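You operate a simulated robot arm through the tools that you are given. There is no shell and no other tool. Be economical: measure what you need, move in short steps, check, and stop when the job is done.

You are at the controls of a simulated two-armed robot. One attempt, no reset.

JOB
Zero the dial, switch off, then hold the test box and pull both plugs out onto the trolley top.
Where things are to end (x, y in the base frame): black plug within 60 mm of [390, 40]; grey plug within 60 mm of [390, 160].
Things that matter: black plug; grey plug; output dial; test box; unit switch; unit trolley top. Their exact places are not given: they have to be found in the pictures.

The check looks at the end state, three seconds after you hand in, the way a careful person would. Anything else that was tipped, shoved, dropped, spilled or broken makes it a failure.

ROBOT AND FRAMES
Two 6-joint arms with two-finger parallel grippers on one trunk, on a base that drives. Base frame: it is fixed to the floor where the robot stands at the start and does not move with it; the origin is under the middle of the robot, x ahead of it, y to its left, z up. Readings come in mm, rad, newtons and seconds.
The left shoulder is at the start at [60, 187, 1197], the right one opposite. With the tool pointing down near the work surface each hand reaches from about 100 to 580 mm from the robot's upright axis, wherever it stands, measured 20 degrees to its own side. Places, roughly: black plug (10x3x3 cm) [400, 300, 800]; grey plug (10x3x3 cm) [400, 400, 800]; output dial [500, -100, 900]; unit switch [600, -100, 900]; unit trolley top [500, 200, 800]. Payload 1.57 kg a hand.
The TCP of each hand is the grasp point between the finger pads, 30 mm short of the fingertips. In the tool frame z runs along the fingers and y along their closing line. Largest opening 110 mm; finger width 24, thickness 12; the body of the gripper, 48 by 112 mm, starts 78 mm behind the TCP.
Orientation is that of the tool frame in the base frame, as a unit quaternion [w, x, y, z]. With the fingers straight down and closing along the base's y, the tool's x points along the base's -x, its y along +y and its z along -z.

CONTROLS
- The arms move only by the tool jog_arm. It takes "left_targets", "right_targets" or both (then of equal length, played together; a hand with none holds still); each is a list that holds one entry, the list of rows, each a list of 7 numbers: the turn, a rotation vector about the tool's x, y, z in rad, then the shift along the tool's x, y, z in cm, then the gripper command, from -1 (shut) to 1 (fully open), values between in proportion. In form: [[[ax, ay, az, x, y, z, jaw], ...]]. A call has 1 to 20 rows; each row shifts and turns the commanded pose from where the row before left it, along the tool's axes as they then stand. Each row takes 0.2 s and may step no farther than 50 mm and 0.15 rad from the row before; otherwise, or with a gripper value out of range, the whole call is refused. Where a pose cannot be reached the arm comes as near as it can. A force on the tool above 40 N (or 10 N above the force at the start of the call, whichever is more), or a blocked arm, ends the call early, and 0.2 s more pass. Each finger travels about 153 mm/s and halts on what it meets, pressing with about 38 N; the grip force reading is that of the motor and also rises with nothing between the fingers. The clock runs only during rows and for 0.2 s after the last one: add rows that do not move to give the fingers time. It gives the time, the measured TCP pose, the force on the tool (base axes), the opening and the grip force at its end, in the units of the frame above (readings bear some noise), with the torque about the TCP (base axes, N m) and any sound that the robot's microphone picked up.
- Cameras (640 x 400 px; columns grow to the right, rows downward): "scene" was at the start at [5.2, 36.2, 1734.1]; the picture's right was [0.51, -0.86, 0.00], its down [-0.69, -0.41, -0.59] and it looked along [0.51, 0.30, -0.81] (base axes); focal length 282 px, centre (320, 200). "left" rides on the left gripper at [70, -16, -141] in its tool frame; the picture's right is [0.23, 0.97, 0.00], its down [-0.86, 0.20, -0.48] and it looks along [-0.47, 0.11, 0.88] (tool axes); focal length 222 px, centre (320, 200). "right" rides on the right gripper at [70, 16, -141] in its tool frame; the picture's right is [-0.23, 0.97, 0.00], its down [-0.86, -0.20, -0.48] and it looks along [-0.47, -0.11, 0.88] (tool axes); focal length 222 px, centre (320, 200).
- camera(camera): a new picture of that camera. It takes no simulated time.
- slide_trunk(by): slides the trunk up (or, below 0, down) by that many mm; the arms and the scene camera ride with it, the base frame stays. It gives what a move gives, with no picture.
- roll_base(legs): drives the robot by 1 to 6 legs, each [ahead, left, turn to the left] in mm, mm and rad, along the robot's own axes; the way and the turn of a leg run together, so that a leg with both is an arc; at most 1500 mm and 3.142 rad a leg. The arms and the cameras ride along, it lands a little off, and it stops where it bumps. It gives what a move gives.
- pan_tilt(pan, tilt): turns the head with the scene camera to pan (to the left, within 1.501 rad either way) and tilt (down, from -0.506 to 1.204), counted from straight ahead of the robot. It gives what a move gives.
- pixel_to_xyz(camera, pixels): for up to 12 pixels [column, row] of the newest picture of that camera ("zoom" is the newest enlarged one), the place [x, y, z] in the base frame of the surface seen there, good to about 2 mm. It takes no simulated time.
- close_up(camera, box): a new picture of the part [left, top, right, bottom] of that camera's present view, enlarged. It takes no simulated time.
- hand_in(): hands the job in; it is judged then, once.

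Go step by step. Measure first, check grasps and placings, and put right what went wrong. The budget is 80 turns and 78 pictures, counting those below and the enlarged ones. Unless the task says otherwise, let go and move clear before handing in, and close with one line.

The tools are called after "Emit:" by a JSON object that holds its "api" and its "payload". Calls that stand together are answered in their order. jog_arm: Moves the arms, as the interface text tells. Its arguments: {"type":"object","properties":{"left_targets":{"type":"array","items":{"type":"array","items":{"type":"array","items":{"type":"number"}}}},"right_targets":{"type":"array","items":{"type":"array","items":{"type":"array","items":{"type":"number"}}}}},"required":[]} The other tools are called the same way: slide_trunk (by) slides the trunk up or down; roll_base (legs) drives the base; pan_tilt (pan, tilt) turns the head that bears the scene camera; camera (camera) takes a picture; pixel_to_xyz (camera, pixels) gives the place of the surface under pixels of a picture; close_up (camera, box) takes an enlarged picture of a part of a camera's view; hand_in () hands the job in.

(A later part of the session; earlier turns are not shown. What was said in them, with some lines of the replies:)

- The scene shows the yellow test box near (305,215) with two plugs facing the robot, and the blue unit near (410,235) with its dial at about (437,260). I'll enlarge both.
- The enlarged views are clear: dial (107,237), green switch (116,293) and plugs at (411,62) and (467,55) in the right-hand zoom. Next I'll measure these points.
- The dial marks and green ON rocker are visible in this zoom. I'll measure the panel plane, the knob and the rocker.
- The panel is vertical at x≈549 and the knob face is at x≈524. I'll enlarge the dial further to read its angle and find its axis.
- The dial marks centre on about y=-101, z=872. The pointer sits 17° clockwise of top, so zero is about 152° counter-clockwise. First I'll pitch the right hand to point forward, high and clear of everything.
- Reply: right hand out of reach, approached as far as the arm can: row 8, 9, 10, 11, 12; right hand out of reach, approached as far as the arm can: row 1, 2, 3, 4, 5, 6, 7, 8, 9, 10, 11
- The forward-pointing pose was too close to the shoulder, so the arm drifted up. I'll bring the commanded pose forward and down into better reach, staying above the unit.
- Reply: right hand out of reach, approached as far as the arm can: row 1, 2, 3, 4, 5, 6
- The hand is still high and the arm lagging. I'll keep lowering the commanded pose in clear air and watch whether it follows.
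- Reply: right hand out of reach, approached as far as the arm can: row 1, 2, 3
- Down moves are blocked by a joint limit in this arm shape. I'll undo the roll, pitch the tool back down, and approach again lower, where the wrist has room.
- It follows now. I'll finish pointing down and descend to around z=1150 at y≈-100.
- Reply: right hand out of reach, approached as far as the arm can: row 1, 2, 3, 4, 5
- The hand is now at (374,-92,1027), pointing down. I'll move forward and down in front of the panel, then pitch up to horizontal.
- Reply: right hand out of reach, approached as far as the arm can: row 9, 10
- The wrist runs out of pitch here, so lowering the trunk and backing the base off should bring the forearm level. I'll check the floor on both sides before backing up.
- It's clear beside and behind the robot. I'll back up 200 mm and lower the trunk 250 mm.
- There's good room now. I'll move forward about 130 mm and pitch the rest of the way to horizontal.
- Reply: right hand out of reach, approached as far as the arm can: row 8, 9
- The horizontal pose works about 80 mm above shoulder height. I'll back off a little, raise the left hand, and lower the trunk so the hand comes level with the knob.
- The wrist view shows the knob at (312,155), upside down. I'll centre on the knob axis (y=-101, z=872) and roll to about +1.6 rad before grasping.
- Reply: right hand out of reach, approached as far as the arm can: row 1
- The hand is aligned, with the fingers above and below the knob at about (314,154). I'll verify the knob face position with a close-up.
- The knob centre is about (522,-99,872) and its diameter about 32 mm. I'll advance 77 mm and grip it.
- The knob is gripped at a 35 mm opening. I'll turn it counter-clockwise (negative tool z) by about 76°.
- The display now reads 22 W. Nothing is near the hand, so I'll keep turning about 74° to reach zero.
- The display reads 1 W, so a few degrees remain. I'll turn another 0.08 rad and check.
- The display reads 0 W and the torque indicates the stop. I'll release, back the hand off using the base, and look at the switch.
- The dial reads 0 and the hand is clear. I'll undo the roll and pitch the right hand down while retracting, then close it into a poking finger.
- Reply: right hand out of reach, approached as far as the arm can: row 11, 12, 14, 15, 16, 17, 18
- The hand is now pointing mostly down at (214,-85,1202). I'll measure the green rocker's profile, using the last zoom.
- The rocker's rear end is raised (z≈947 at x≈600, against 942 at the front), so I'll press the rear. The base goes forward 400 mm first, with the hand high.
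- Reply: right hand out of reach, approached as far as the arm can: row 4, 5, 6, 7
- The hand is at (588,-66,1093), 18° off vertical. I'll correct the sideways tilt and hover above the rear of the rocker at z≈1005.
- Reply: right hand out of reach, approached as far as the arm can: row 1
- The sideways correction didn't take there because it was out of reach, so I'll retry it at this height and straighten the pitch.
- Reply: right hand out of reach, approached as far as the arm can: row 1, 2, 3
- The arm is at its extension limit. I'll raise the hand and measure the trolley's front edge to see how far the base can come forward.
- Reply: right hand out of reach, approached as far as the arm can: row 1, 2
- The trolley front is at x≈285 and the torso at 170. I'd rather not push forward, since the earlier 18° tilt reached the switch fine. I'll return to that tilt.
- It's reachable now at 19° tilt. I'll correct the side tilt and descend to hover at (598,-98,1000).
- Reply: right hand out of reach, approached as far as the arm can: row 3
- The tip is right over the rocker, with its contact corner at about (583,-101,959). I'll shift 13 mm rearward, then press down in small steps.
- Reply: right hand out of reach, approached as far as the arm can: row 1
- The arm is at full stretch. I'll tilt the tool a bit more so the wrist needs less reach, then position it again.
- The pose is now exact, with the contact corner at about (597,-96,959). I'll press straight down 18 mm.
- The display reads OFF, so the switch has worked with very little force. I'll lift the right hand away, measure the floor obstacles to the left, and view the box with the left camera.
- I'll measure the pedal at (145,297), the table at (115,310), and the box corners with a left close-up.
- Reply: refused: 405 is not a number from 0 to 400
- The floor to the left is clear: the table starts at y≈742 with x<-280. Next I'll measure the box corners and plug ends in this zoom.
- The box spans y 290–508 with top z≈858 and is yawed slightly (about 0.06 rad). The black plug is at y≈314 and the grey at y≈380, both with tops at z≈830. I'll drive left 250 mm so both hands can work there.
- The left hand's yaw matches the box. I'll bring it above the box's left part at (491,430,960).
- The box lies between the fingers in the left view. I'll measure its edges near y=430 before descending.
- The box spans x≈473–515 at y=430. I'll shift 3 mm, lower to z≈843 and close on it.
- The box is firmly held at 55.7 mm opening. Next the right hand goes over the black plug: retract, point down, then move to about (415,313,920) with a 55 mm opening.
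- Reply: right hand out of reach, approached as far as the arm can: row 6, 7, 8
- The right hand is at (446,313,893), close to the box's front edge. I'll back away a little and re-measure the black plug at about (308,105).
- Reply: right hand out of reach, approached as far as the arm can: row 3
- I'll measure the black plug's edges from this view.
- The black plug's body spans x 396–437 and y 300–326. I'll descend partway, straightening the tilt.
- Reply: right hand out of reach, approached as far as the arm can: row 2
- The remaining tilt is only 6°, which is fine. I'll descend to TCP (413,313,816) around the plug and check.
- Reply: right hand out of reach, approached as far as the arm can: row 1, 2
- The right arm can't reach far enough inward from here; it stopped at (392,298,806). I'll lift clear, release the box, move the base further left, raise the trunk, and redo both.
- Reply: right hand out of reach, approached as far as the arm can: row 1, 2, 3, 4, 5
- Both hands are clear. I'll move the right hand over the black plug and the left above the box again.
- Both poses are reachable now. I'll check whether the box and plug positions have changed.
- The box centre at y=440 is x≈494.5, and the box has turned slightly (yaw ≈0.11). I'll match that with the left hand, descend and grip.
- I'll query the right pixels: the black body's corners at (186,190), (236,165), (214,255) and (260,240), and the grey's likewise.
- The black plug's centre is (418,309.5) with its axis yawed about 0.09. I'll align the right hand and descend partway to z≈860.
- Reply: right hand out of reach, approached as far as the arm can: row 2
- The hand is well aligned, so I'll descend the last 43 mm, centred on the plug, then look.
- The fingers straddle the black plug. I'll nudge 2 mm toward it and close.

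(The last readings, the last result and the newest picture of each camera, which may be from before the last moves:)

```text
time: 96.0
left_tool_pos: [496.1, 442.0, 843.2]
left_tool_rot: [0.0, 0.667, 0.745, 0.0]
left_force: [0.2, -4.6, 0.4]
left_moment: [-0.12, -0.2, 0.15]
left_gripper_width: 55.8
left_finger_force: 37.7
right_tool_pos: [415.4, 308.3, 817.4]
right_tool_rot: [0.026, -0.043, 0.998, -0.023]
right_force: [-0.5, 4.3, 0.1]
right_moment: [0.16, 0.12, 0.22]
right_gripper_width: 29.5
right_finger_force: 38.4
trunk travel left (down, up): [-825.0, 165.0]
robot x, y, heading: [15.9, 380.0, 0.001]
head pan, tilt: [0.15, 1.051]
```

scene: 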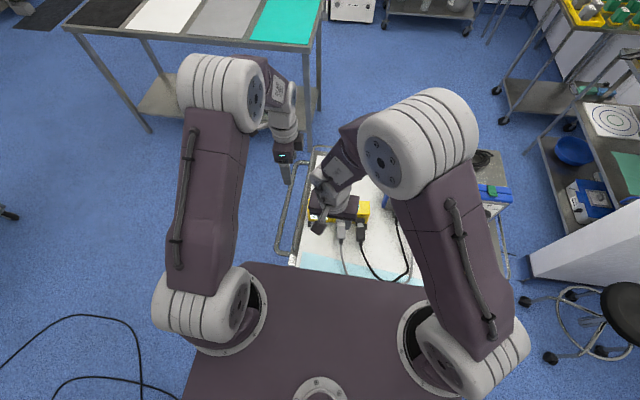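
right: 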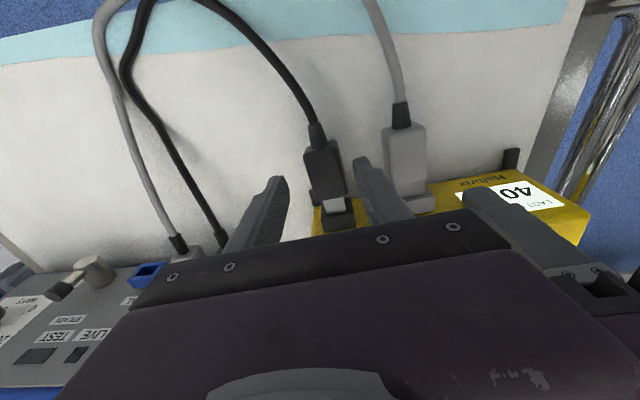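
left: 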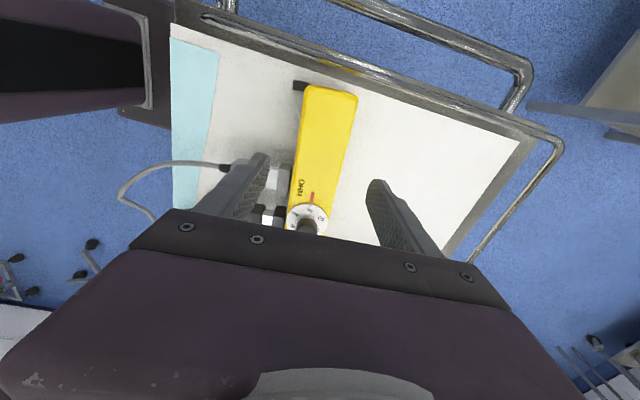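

The black plug is gripped at 29.5 mm. I'll pull it straight back along its axis while the left hand holds the box.

Emit:
{"api": "jog_arm", "payload": {"right_targets": [[[0, 0, 0, 0.4, 0.05, -0.02, -0.7], [0, 0, 0, 0.6, 0.05, -0.03, -0.7], [0, 0, 0, 0.8, 0, -0.04, -0.7], [0, 0, 0, 0.8, 0, -0.04, -0.7], [0, 0, 0, 0.8, 0, -0.04, -0.7], [0, 0, 0, 0.8, 0, -0.04, -0.7], [0, 0, 0, 0, 0, 0, -0.7]]]}}

Emit:
{"api": "camera", "payload": {"camera": "scene"}}

Emit:
{"api": "camera", "payload": {"camera": "right"}}

```text
time: 97.6
left_tool_pos: [498.1, 442.3, 843.7]
left_tool_rot: [0.0, 0.667, 0.745, 0.0]
left_force: [0.5, -0.5, -0.8]
left_moment: [0.15, 0.01, 0.0]
left_gripper_width: 55.7
left_finger_force: 38.2
right_tool_pos: [384.4, 304.7, 816.6]
right_tool_rot: [0.027, -0.043, 0.998, -0.023]
right_force: [-0.8, -0.2, 0.1]
right_moment: [0.01, 0.02, -0.01]
right_gripper_width: 29.4
right_finger_force: 38.1
right hand out of reach, approached as far as the arm can: row 4, 5, 6
trunk travel left (down, up): [-825.0, 165.0]
robot x, y, heading: [14.1, 381.2, -0.001]
head pan, tilt: [0.15, 1.051]
```

```text
29 pictures are left
```

scene: 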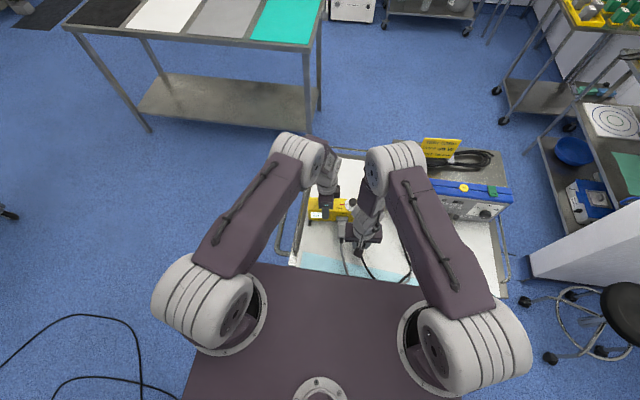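

```text
28 pictures are left
```

right: 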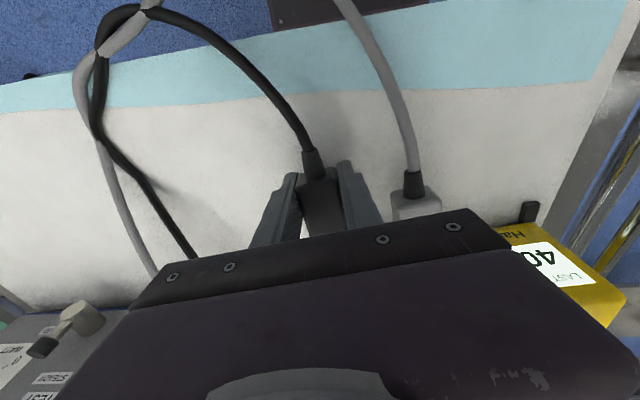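

The force dropped to zero and the black plug has come out. I'll lift it 50 mm and carry it right to about y=40.

Emit:
{"api": "jog_arm", "payload": {"right_targets": [[[0, 0, 0, 0, 0, -2.5, -0.7], [0, 0, 0, 0, 0, -2.5, -0.7], [0, 0, 0, 0.3, -3.77, 0.16, -0.7], [0, 0, 0, 0.3, -3.77, 0.16, -0.7], [0, 0, 0, 0.3, -3.77, 0.16, -0.7], [0, 0, 0, 0.3, -3.77, 0.16, -0.7], [0, 0, 0, 0.3, -3.77, 0.16, -0.7], [0, 0, 0, 0.3, -3.77, 0.16, -0.7], [0, 0, 0, 0.3, -3.77, 0.16, -0.7], [0, 0, 0, 0, 0, 0, -0.7]]]}}

Emit:
{"api": "camera", "payload": {"camera": "scene"}}

Emit:
{"api": "camera", "payload": {"camera": "right"}}

```text
time: 99.8
left_tool_pos: [497.8, 442.7, 843.7]
left_tool_rot: [0.001, 0.667, 0.745, 0.0]
left_force: [-0.5, 0.9, -0.3]
left_moment: [0.12, -0.03, 0.01]
left_gripper_width: 55.9
left_finger_force: 38.2
right_tool_pos: [382.0, 43.9, 867.4]
right_tool_rot: [0.027, -0.041, 0.999, -0.023]
right_force: [-0.2, 0.7, -0.2]
right_moment: [0.03, 0.02, -0.02]
right_gripper_width: 29.1
right_finger_force: 37.9
trunk travel left (down, up): [-825.0, 165.0]
robot x, y, heading: [13.5, 381.7, 0.001]
head pan, tilt: [0.15, 1.051]
```

```text
27 pictures are left
```

scene: 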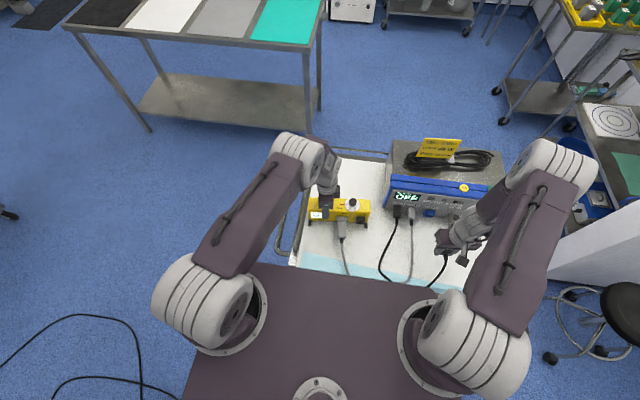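

```text
26 pictures are left
```

right: 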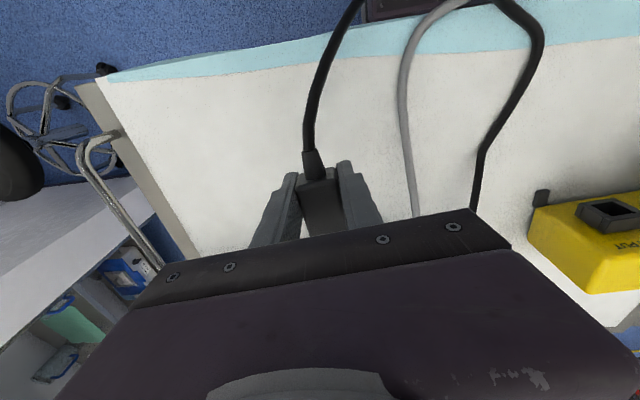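

The black plug hangs free at (382,44,867). I'll lower it until the fingertips are just above the surface and open gently.

Emit:
{"api": "jog_arm", "payload": {"right_targets": [[[0, 0, 0, 0, 0, 2.5, -0.7], [0, 0, 0, 0, 0, 2.5, -0.7], [0, 0, 0, 0, 0, 1.0, -0.7], [0, 0, 0, 0, 0, 0.4, -0.7], [0, 0, 0, 0, 0, 0, -0.7]]]}}

Emit:
{"api": "camera", "payload": {"camera": "right"}}

```text
time: 101.0
left_tool_pos: [496.1, 442.9, 844.0]
left_tool_rot: [0.0, 0.667, 0.745, 0.0]
left_force: [0.2, -0.1, -1.4]
left_moment: [0.18, -0.01, 0.01]
left_gripper_width: 55.7
left_finger_force: 37.3
right_tool_pos: [387.0, 39.3, 802.2]
right_tool_rot: [0.027, -0.042, 0.999, -0.022]
right_force: [-0.2, 0.3, -0.9]
right_moment: [0.02, 0.01, -0.05]
right_gripper_width: 29.2
right_finger_force: 38.0
trunk travel left (down, up): [-825.0, 165.0]
robot x, y, heading: [14.7, 380.8, 0.002]
head pan, tilt: [0.15, 1.051]
```

```text
25 pictures are left
```

right: 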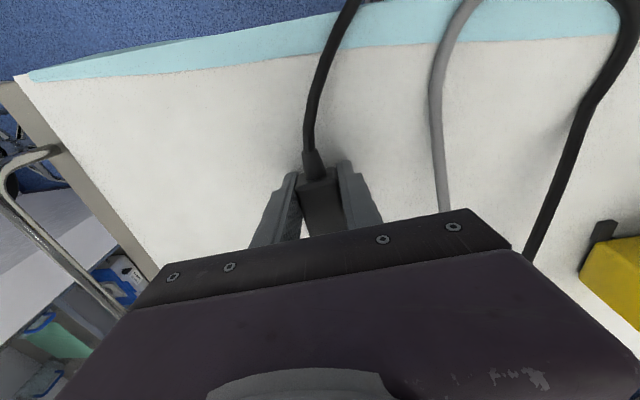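

The fingertips are about 2 mm above the top, at (387,39,802). I'll open gently and lift away.

Emit:
{"api": "jog_arm", "payload": {"right_targets": [[[0, 0, 0, 0, 0, 0, -0.4], [0, 0, 0, 0, 0, 0, -0.25], [0, 0, 0, 0, 0, 0, 0], [0, 0, 0, 0, 0, 0, 0], [0, 0, 0, 0, 0, -1, 0], [0, 0, 0, 0, 0, -3, 0], [0, 0, 0, 0, 0, -4, 0], [0, 0, 0, 0, 0, -4, 0]]]}}

Emit:
{"api": "camera", "payload": {"camera": "right"}}

```text
time: 102.8
left_tool_pos: [495.8, 442.4, 843.7]
left_tool_rot: [0.0, 0.667, 0.745, 0.0]
left_force: [-0.2, 0.1, -1.6]
left_moment: [0.19, -0.05, -0.01]
left_gripper_width: 55.5
left_finger_force: 38.9
right_tool_pos: [380.6, 42.8, 910.9]
right_tool_rot: [0.027, -0.049, 0.998, -0.028]
right_force: [1.1, -0.4, 0.3]
right_moment: [0.02, -0.01, -0.06]
right_gripper_width: 55.0
right_finger_force: 0.1
right hand out of reach, approached as far as the arm can: row 8
trunk travel left (down, up): [-825.0, 165.0]
robot x, y, heading: [8.8, 378.6, 0.001]
head pan, tilt: [0.15, 1.051]
```

```text
24 pictures are left
```

right: 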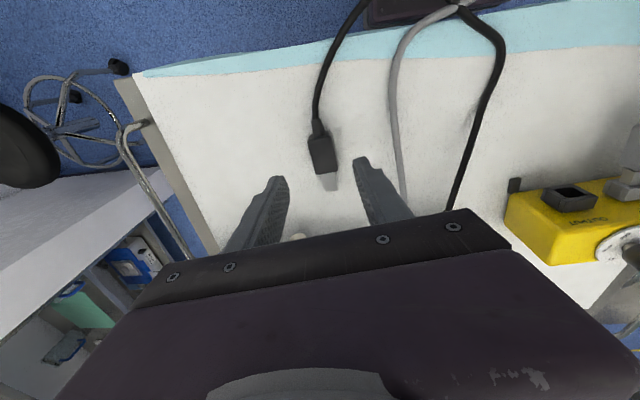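

Emit:
{"api": "pixel_to_xyz", "payload": {"camera": "right", "pixels": [[322, 155], [333, 180], [317, 130], [312, 145], [332, 140]]}}

Emit:
{"api": "close_up", "payload": {"camera": "right", "box": [260, 60, 420, 220]}}

```text
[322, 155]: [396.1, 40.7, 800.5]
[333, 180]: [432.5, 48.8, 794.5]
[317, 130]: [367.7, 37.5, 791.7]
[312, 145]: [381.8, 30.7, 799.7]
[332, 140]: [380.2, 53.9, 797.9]
```

```text
2.50 times, centred on (340, 140) of right
```

zoom: 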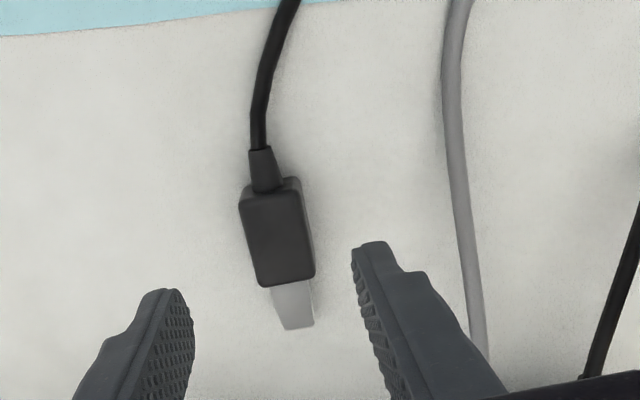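

The black plug lies flat at about (400,42), within tolerance. Next I'll take the hand over to the grey plug, gripping slightly further back (x≈405) to stay clear of the left gripper.

Emit:
{"api": "jog_arm", "payload": {"right_targets": [[[0, 0, 0, -0.7, 4.07, -0.3, 0], [0, 0, 0, -0.7, 4.07, -0.3, 0], [0, 0, 0, -0.7, 4.07, -0.2, 0], [0, 0, 0, -0.7, 4.07, -0.2, 0], [0, 0, 0, -0.7, 4.07, -0.2, 0], [0, 0, 0, -0.7, 4.07, -0.2, 0], [0, 0, 0, -0.7, 4.07, -0.2, 0], [0, 0, 0, -0.7, 4.07, -0.2, 0], [0, 0, 0, 0, 0, 0, 0]]]}}

Emit:
{"api": "close_up", "payload": {"camera": "right", "box": [240, 60, 440, 220]}}

```text
time: 104.8
left_tool_pos: [496.2, 441.9, 845.0]
left_tool_rot: [-0.001, 0.667, 0.745, 0.0]
left_force: [0.0, 0.6, -0.6]
left_moment: [0.21, -0.03, 0.02]
left_gripper_width: 55.9
left_finger_force: 38.3
right_tool_pos: [406.5, 365.0, 915.9]
right_tool_rot: [0.027, -0.043, 0.998, -0.023]
right_force: [-0.4, -0.3, 0.1]
right_moment: [-0.01, -0.01, -0.03]
right_gripper_width: 55.2
right_finger_force: 0.0
right hand out of reach, approached as far as the arm can: row 1
trunk travel left (down, up): [-825.0, 165.0]
robot x, y, heading: [16.0, 379.8, -0.0]
head pan, tilt: [0.15, 1.051]
```

```text
2.50 times, centred on (340, 140) of right
```

zoom: 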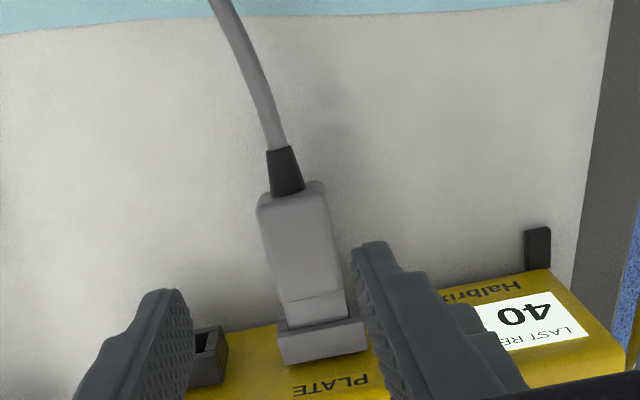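

I'll measure the grey plug body: corners at (264,210), (322,195), (284,292) and (338,282).

Emit:
{"api": "pixel_to_xyz", "payload": {"camera": "zoom", "pixels": [[264, 212], [322, 200], [284, 290], [336, 280], [300, 245], [314, 310]]}}

```text
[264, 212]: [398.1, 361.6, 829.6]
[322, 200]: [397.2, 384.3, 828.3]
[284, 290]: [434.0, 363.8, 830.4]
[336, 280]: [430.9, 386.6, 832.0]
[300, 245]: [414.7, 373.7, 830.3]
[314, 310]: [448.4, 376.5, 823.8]
```

The grey centre is y≈373.5 at x=407. I'll descend onto it with clearance and check the view before closing.

Emit:
{"api": "jog_arm", "payload": {"right_targets": [[[0, 0, 0, 0.38, 1.25, 2, 0], [0, 0, 0, 0, 0, 3, 0], [0, 0, 0, 0, 0, 2.5, 0], [0, 0, 0, 0, 0, 2.4, 0], [0, 0, 0, 0, 0, 0, 0]]]}}

Emit:
{"api": "close_up", "payload": {"camera": "right", "box": [220, 60, 460, 240]}}

```text
time: 106.0
left_tool_pos: [496.9, 443.0, 842.8]
left_tool_rot: [0.0, 0.668, 0.744, 0.001]
left_force: [0.0, -0.6, -0.2]
left_moment: [0.12, -0.01, 0.03]
left_gripper_width: 55.7
left_finger_force: 37.7
right_tool_pos: [405.9, 373.3, 813.9]
right_tool_rot: [0.026, -0.042, 0.999, -0.022]
right_force: [0.0, 0.4, -0.2]
right_moment: [0.0, 0.02, -0.01]
right_gripper_width: 55.2
right_finger_force: 0.1
trunk travel left (down, up): [-825.0, 165.0]
robot x, y, heading: [15.1, 380.6, 0.001]
head pan, tilt: [0.15, 1.051]
```

```text
2.22 times, centred on (340, 150) of right
```

zoom: 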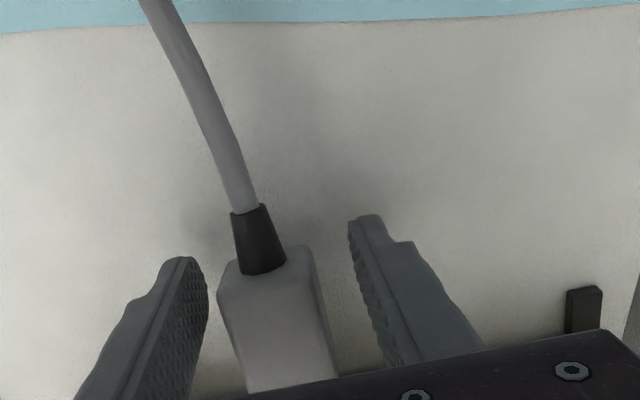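

The grey plug lies between the fingers, and the box grip is steady. I'll close and pull back along the axis.

Emit:
{"api": "jog_arm", "payload": {"right_targets": [[[0, 0, 0, 0, 0, 0, -0.3], [0, 0, 0, 0, 0, 0, -0.7], [0, 0, 0, 0, 0, 0, -0.7], [0, 0, 0, 0, 0, 0, -0.7], [0, 0, 0, 0.4, 0, -0.02, -0.7], [0, 0, 0, 0.6, 0, -0.03, -0.7], [0, 0, 0, 0.8, 0, -0.04, -0.7], [0, 0, 0, 0.8, 0, -0.04, -0.7], [0, 0, 0, 0.8, 0, -0.04, -0.7], [0, 0, 0, 0.4, 0, -0.04, -0.7], [0, 0, 0, 0, 0, 0, -0.7]]]}}

Emit:
{"api": "camera", "payload": {"camera": "right"}}

```text
time: 108.4
left_tool_pos: [497.2, 441.3, 843.8]
left_tool_rot: [0.0, 0.667, 0.745, 0.0]
left_force: [0.0, 0.6, 0.3]
left_moment: [0.15, 0.03, -0.01]
left_gripper_width: 55.5
left_finger_force: 38.1
right_tool_pos: [370.6, 369.4, 815.6]
right_tool_rot: [0.026, -0.042, 0.999, -0.022]
right_force: [0.1, 0.1, 0.6]
right_moment: [0.03, 0.0, 0.03]
right_gripper_width: 29.4
right_finger_force: 38.2
trunk travel left (down, up): [-825.0, 165.0]
robot x, y, heading: [12.7, 379.6, -0.001]
head pan, tilt: [0.15, 1.051]
```

```text
20 pictures are left
```

right: 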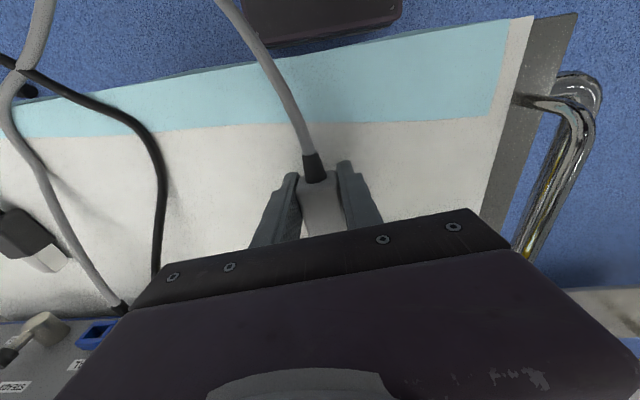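

The grey plug is out. Before carrying it, I'll check where the cables lie near (390,160).

Emit:
{"api": "pixel_to_xyz", "payload": {"camera": "right", "pixels": [[10, 110], [50, 180], [85, 250], [115, 300], [90, 100], [145, 125], [162, 180], [158, 260], [20, 230], [45, 262]]}}

Emit:
{"api": "jog_arm", "payload": {"right_targets": [[[0, 0, 0, 0, 0, -2.5, -0.7], [0, 0, 0, 0, 0, -3, -0.7], [0, 0, 0, 0, 0, 0, -0.7]]]}}

```text
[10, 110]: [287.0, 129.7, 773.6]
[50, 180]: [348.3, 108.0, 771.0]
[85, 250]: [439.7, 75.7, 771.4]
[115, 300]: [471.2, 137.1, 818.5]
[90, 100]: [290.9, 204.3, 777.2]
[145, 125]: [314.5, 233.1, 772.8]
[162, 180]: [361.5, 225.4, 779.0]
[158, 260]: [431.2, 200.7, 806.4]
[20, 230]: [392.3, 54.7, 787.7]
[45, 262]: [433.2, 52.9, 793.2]
```

```text
time: 109.2
left_tool_pos: [496.7, 442.7, 843.7]
left_tool_rot: [0.0, 0.667, 0.745, 0.001]
left_force: [-0.3, 0.7, -0.7]
left_moment: [0.0, -0.03, -0.04]
left_gripper_width: 55.6
left_finger_force: 38.3
right_tool_pos: [370.8, 372.5, 869.5]
right_tool_rot: [0.025, -0.042, 0.999, -0.022]
right_force: [0.8, -0.3, -1.0]
right_moment: [-0.01, 0.03, -0.02]
right_gripper_width: 29.3
right_finger_force: 37.7
trunk travel left (down, up): [-825.0, 165.0]
robot x, y, heading: [14.0, 381.7, 0.001]
head pan, tilt: [0.15, 1.051]
```

The target spot is clear: the grey cable is at y≈110–137 and the black at y≈200–230. I'll carry the grey plug to TCP (377,163).

Emit:
{"api": "jog_arm", "payload": {"right_targets": [[[0, 0, 0, 0.2, -4.16, 0.18, -0.7], [0, 0, 0, 0.2, -4.16, 0.18, -0.7], [0, 0, 0, 0.2, -4.16, 0.18, -0.7], [0, 0, 0, 0.2, -4.16, 0.18, -0.7], [0, 0, 0, 0.2, -4.16, 0.18, -0.7], [0, 0, 0, 0, 0, 0, -0.7]]]}}

Emit:
{"api": "camera", "payload": {"camera": "right"}}

```text
time: 110.6
left_tool_pos: [495.9, 441.9, 843.9]
left_tool_rot: [0.0, 0.667, 0.745, 0.0]
left_force: [-0.1, 0.4, -0.4]
left_moment: [0.11, 0.0, -0.01]
left_gripper_width: 55.7
left_finger_force: 38.2
right_tool_pos: [374.4, 165.7, 869.5]
right_tool_rot: [0.026, -0.042, 0.999, -0.023]
right_force: [-0.6, 0.0, -1.1]
right_moment: [0.0, 0.01, 0.03]
right_gripper_width: 29.4
right_finger_force: 38.0
trunk travel left (down, up): [-825.0, 165.0]
robot x, y, heading: [12.3, 382.4, -0.001]
head pan, tilt: [0.15, 1.051]
```

```text
19 pictures are left
```

right: 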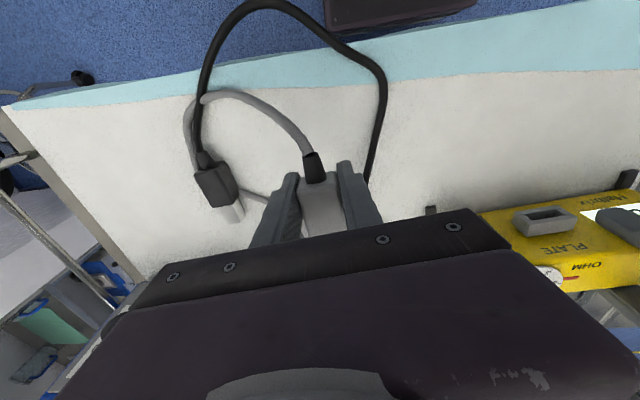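

The grey cable now loops toward the black plug at (215,188). I'll check the plug's place and the cable's course under the fingers.

Emit:
{"api": "close_up", "payload": {"camera": "right", "box": [160, 70, 400, 250]}}

Emit:
{"api": "pixel_to_xyz", "payload": {"camera": "right", "pixels": [[215, 188], [236, 212], [200, 160], [186, 130], [255, 197], [205, 97], [378, 120], [370, 170]]}}

```text
2.22 times, centred on (280, 160) of right
```

zoom: 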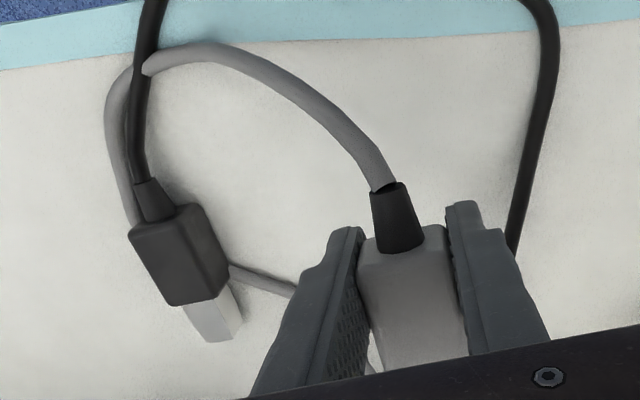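

```text
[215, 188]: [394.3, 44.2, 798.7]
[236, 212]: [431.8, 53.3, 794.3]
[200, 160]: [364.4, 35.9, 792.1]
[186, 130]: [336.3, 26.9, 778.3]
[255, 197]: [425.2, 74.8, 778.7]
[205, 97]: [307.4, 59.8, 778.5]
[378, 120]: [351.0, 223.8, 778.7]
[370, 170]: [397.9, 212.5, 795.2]
```

The black plug is undisturbed at about (396,44), and the spot under the fingers is free. I'll lower the grey plug, release and lift.

Emit:
{"api": "jog_arm", "payload": {"right_targets": [[[0, 0, 0, 0, 0, 2.5, -0.7], [0, 0, 0, 0, 0, 2.5, -0.7], [0, 0, 0, 0, 0, 1.2, -0.7], [0, 0, 0, 0, 0, 0.5, -0.7], [0, 0, 0, 0, 0, 0, -0.7], [0, 0, 0, 0, 0, 0, -0.4], [0, 0, 0, 0, 0, 0, -0.25], [0, 0, 0, 0, 0, 0, 0], [0, 0, 0, 0, 0, 0, 0], [0, 0, 0, 0, 0, -1, 0], [0, 0, 0, 0, 0, -3, 0], [0, 0, 0, 0, 0, -4, 0], [0, 0, 0, 0, 0, 0, 0]]]}}

Emit:
{"api": "camera", "payload": {"camera": "right"}}

```text
time: 113.4
left_tool_pos: [497.4, 441.2, 844.4]
left_tool_rot: [0.0, 0.667, 0.745, 0.0]
left_force: [-0.2, 0.4, 0.0]
left_moment: [-0.11, 0.03, -0.07]
left_gripper_width: 55.5
left_finger_force: 38.0
right_tool_pos: [374.3, 165.4, 884.8]
right_tool_rot: [0.025, -0.042, 0.999, -0.023]
right_force: [-0.7, -0.8, 0.4]
right_moment: [0.0, -0.01, 0.02]
right_gripper_width: 54.9
right_finger_force: 0.1
trunk travel left (down, up): [-825.0, 165.0]
robot x, y, heading: [11.0, 374.5, 0.002]
head pan, tilt: [0.15, 1.051]
```

```text
17 pictures are left
```

right: 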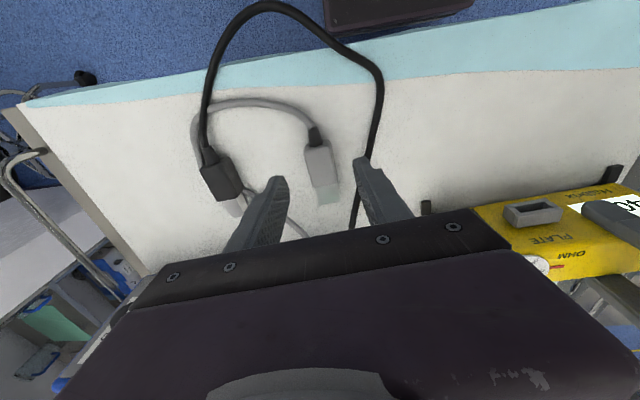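

Both plugs lie on the top. I'll measure them, then lift the right hand and release the box.

Emit:
{"api": "pixel_to_xyz", "payload": {"camera": "right", "pixels": [[320, 165], [328, 193], [315, 137], [219, 178], [235, 207]]}}

Emit:
{"api": "jog_arm", "payload": {"right_targets": [[[0, 0, 0, 0, 0, -3, 0], [0, 0, 0, 0, 0, 0, 0], [0, 0, 0, 0, -3, 0, 0], [0, 0, 0, 0, -3, 0, 0], [0, 0, 0, 0, -3, 0, 0], [0, 0, 0, 0, -3, 0, 0], [0, 0, 0, 0, 0, 0, 0]]], "left_targets": [[[0, 0, 0, 0, 0, 0, 0], [0, 0, 0, 0, 0, 0, 0.4], [0, 0, 0, 0, 0, 0, 0.5], [0, 0, 0, 0, 0, -3, 0.5], [0, 0, 0, 0, 0, -4, 0.5], [0, 0, 0, 0, 0, -4, 0.5], [0, 0, 0, 0, 0, -4, 0.5]]]}}

Emit:
{"api": "camera", "payload": {"camera": "left"}}

Emit:
{"api": "camera", "payload": {"camera": "scene"}}

```text
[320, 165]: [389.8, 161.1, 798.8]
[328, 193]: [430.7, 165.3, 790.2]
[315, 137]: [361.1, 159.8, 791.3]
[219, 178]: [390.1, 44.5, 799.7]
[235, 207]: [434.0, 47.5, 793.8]
```

```text
time: 115.0
left_tool_pos: [496.3, 441.6, 994.3]
left_tool_rot: [0.001, 0.667, 0.745, 0.001]
left_force: [-0.5, 0.0, 0.0]
left_moment: [0.03, -0.03, -0.01]
left_gripper_width: 82.6
left_finger_force: 0.0
right_tool_pos: [379.0, 63.1, 919.1]
right_tool_rot: [0.027, -0.042, 0.998, -0.026]
right_force: [-0.5, 0.1, -0.9]
right_moment: [-0.01, -0.01, 0.0]
right_gripper_width: 55.0
right_finger_force: 0.1
right hand out of reach, approached as far as the arm can: row 6
trunk travel left (down, up): [-825.0, 165.0]
robot x, y, heading: [12.5, 384.2, -0.002]
head pan, tilt: [0.15, 1.051]
```

```text
16 pictures are left
```

left: 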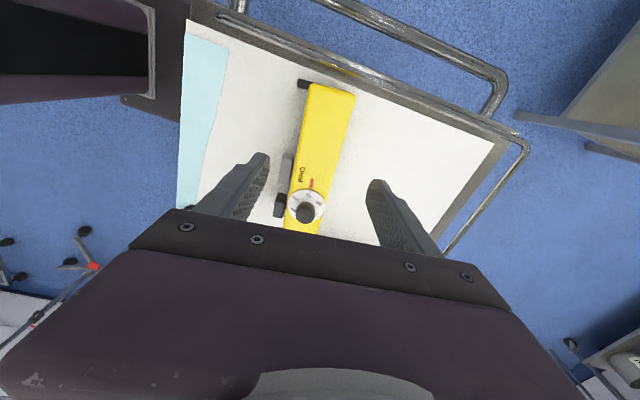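

```text
15 pictures are left
```

scene: 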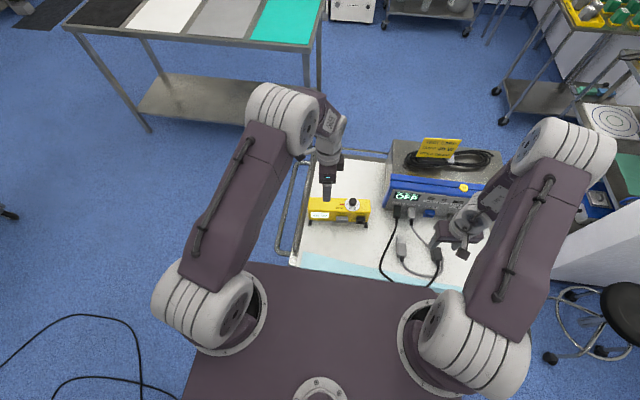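

The box stands upright, and the plugs are at about (395,44) and (395,162). I'll raise the trunk to move both hands clear and take a final look at the dial and plugs.

Emit:
{"api": "slide_trunk", "payload": {"by": 140}}

Emit:
{"api": "close_up", "payload": {"camera": "scene", "box": [290, 120, 530, 300]}}

Emit:
{"api": "camera", "payload": {"camera": "right"}}

```text
time: 116.7
left_tool_pos: [496.7, 440.9, 1134.5]
left_tool_rot: [0.0, 0.667, 0.745, 0.0]
left_force: [0.0, 0.1, -0.8]
left_moment: [-0.02, 0.01, 0.03]
left_gripper_width: 82.3
left_finger_force: 0.1
right_tool_pos: [381.4, 63.0, 1058.9]
right_tool_rot: [0.027, -0.041, 0.998, -0.025]
right_force: [0.9, -0.1, -0.6]
right_moment: [-0.01, -0.03, 0.03]
right_gripper_width: 55.2
right_finger_force: 0.2
trunk travel left (down, up): [-965.0, 25.0]
robot x, y, heading: [12.2, 375.8, 0.002]
head pan, tilt: [0.15, 1.051]
```

```text
2.22 times, centred on (410, 210) of scene
```

zoom: 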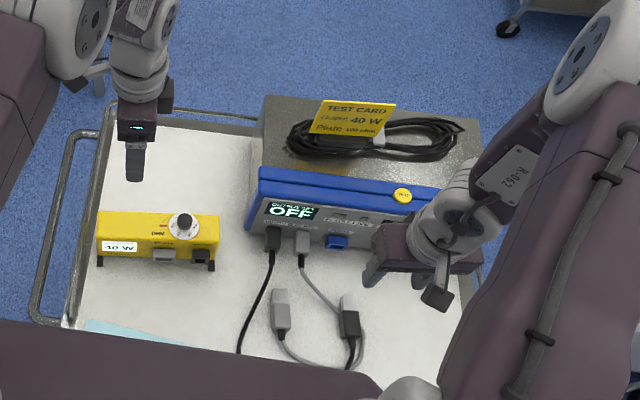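

```text
13 pictures are left
```

right: 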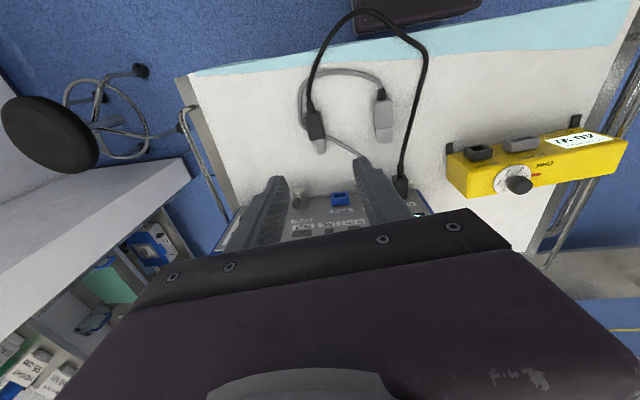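

The display reads OFF, and the dial was at 0 W before I switched off. Both plugs lie loose near their marks, the test box is upright, and the hands are clear, so I'm handing in.

Emit:
{"api": "hand_in", "payload": {}}

```text
The job is handed in.
```

The job is done and handed in: the dial is at zero, the unit is off, and the black and grey plugs are on the trolley top at about [395, 44] and [395, 162]; the test box turned slightly when I gripped it but still stands upright.
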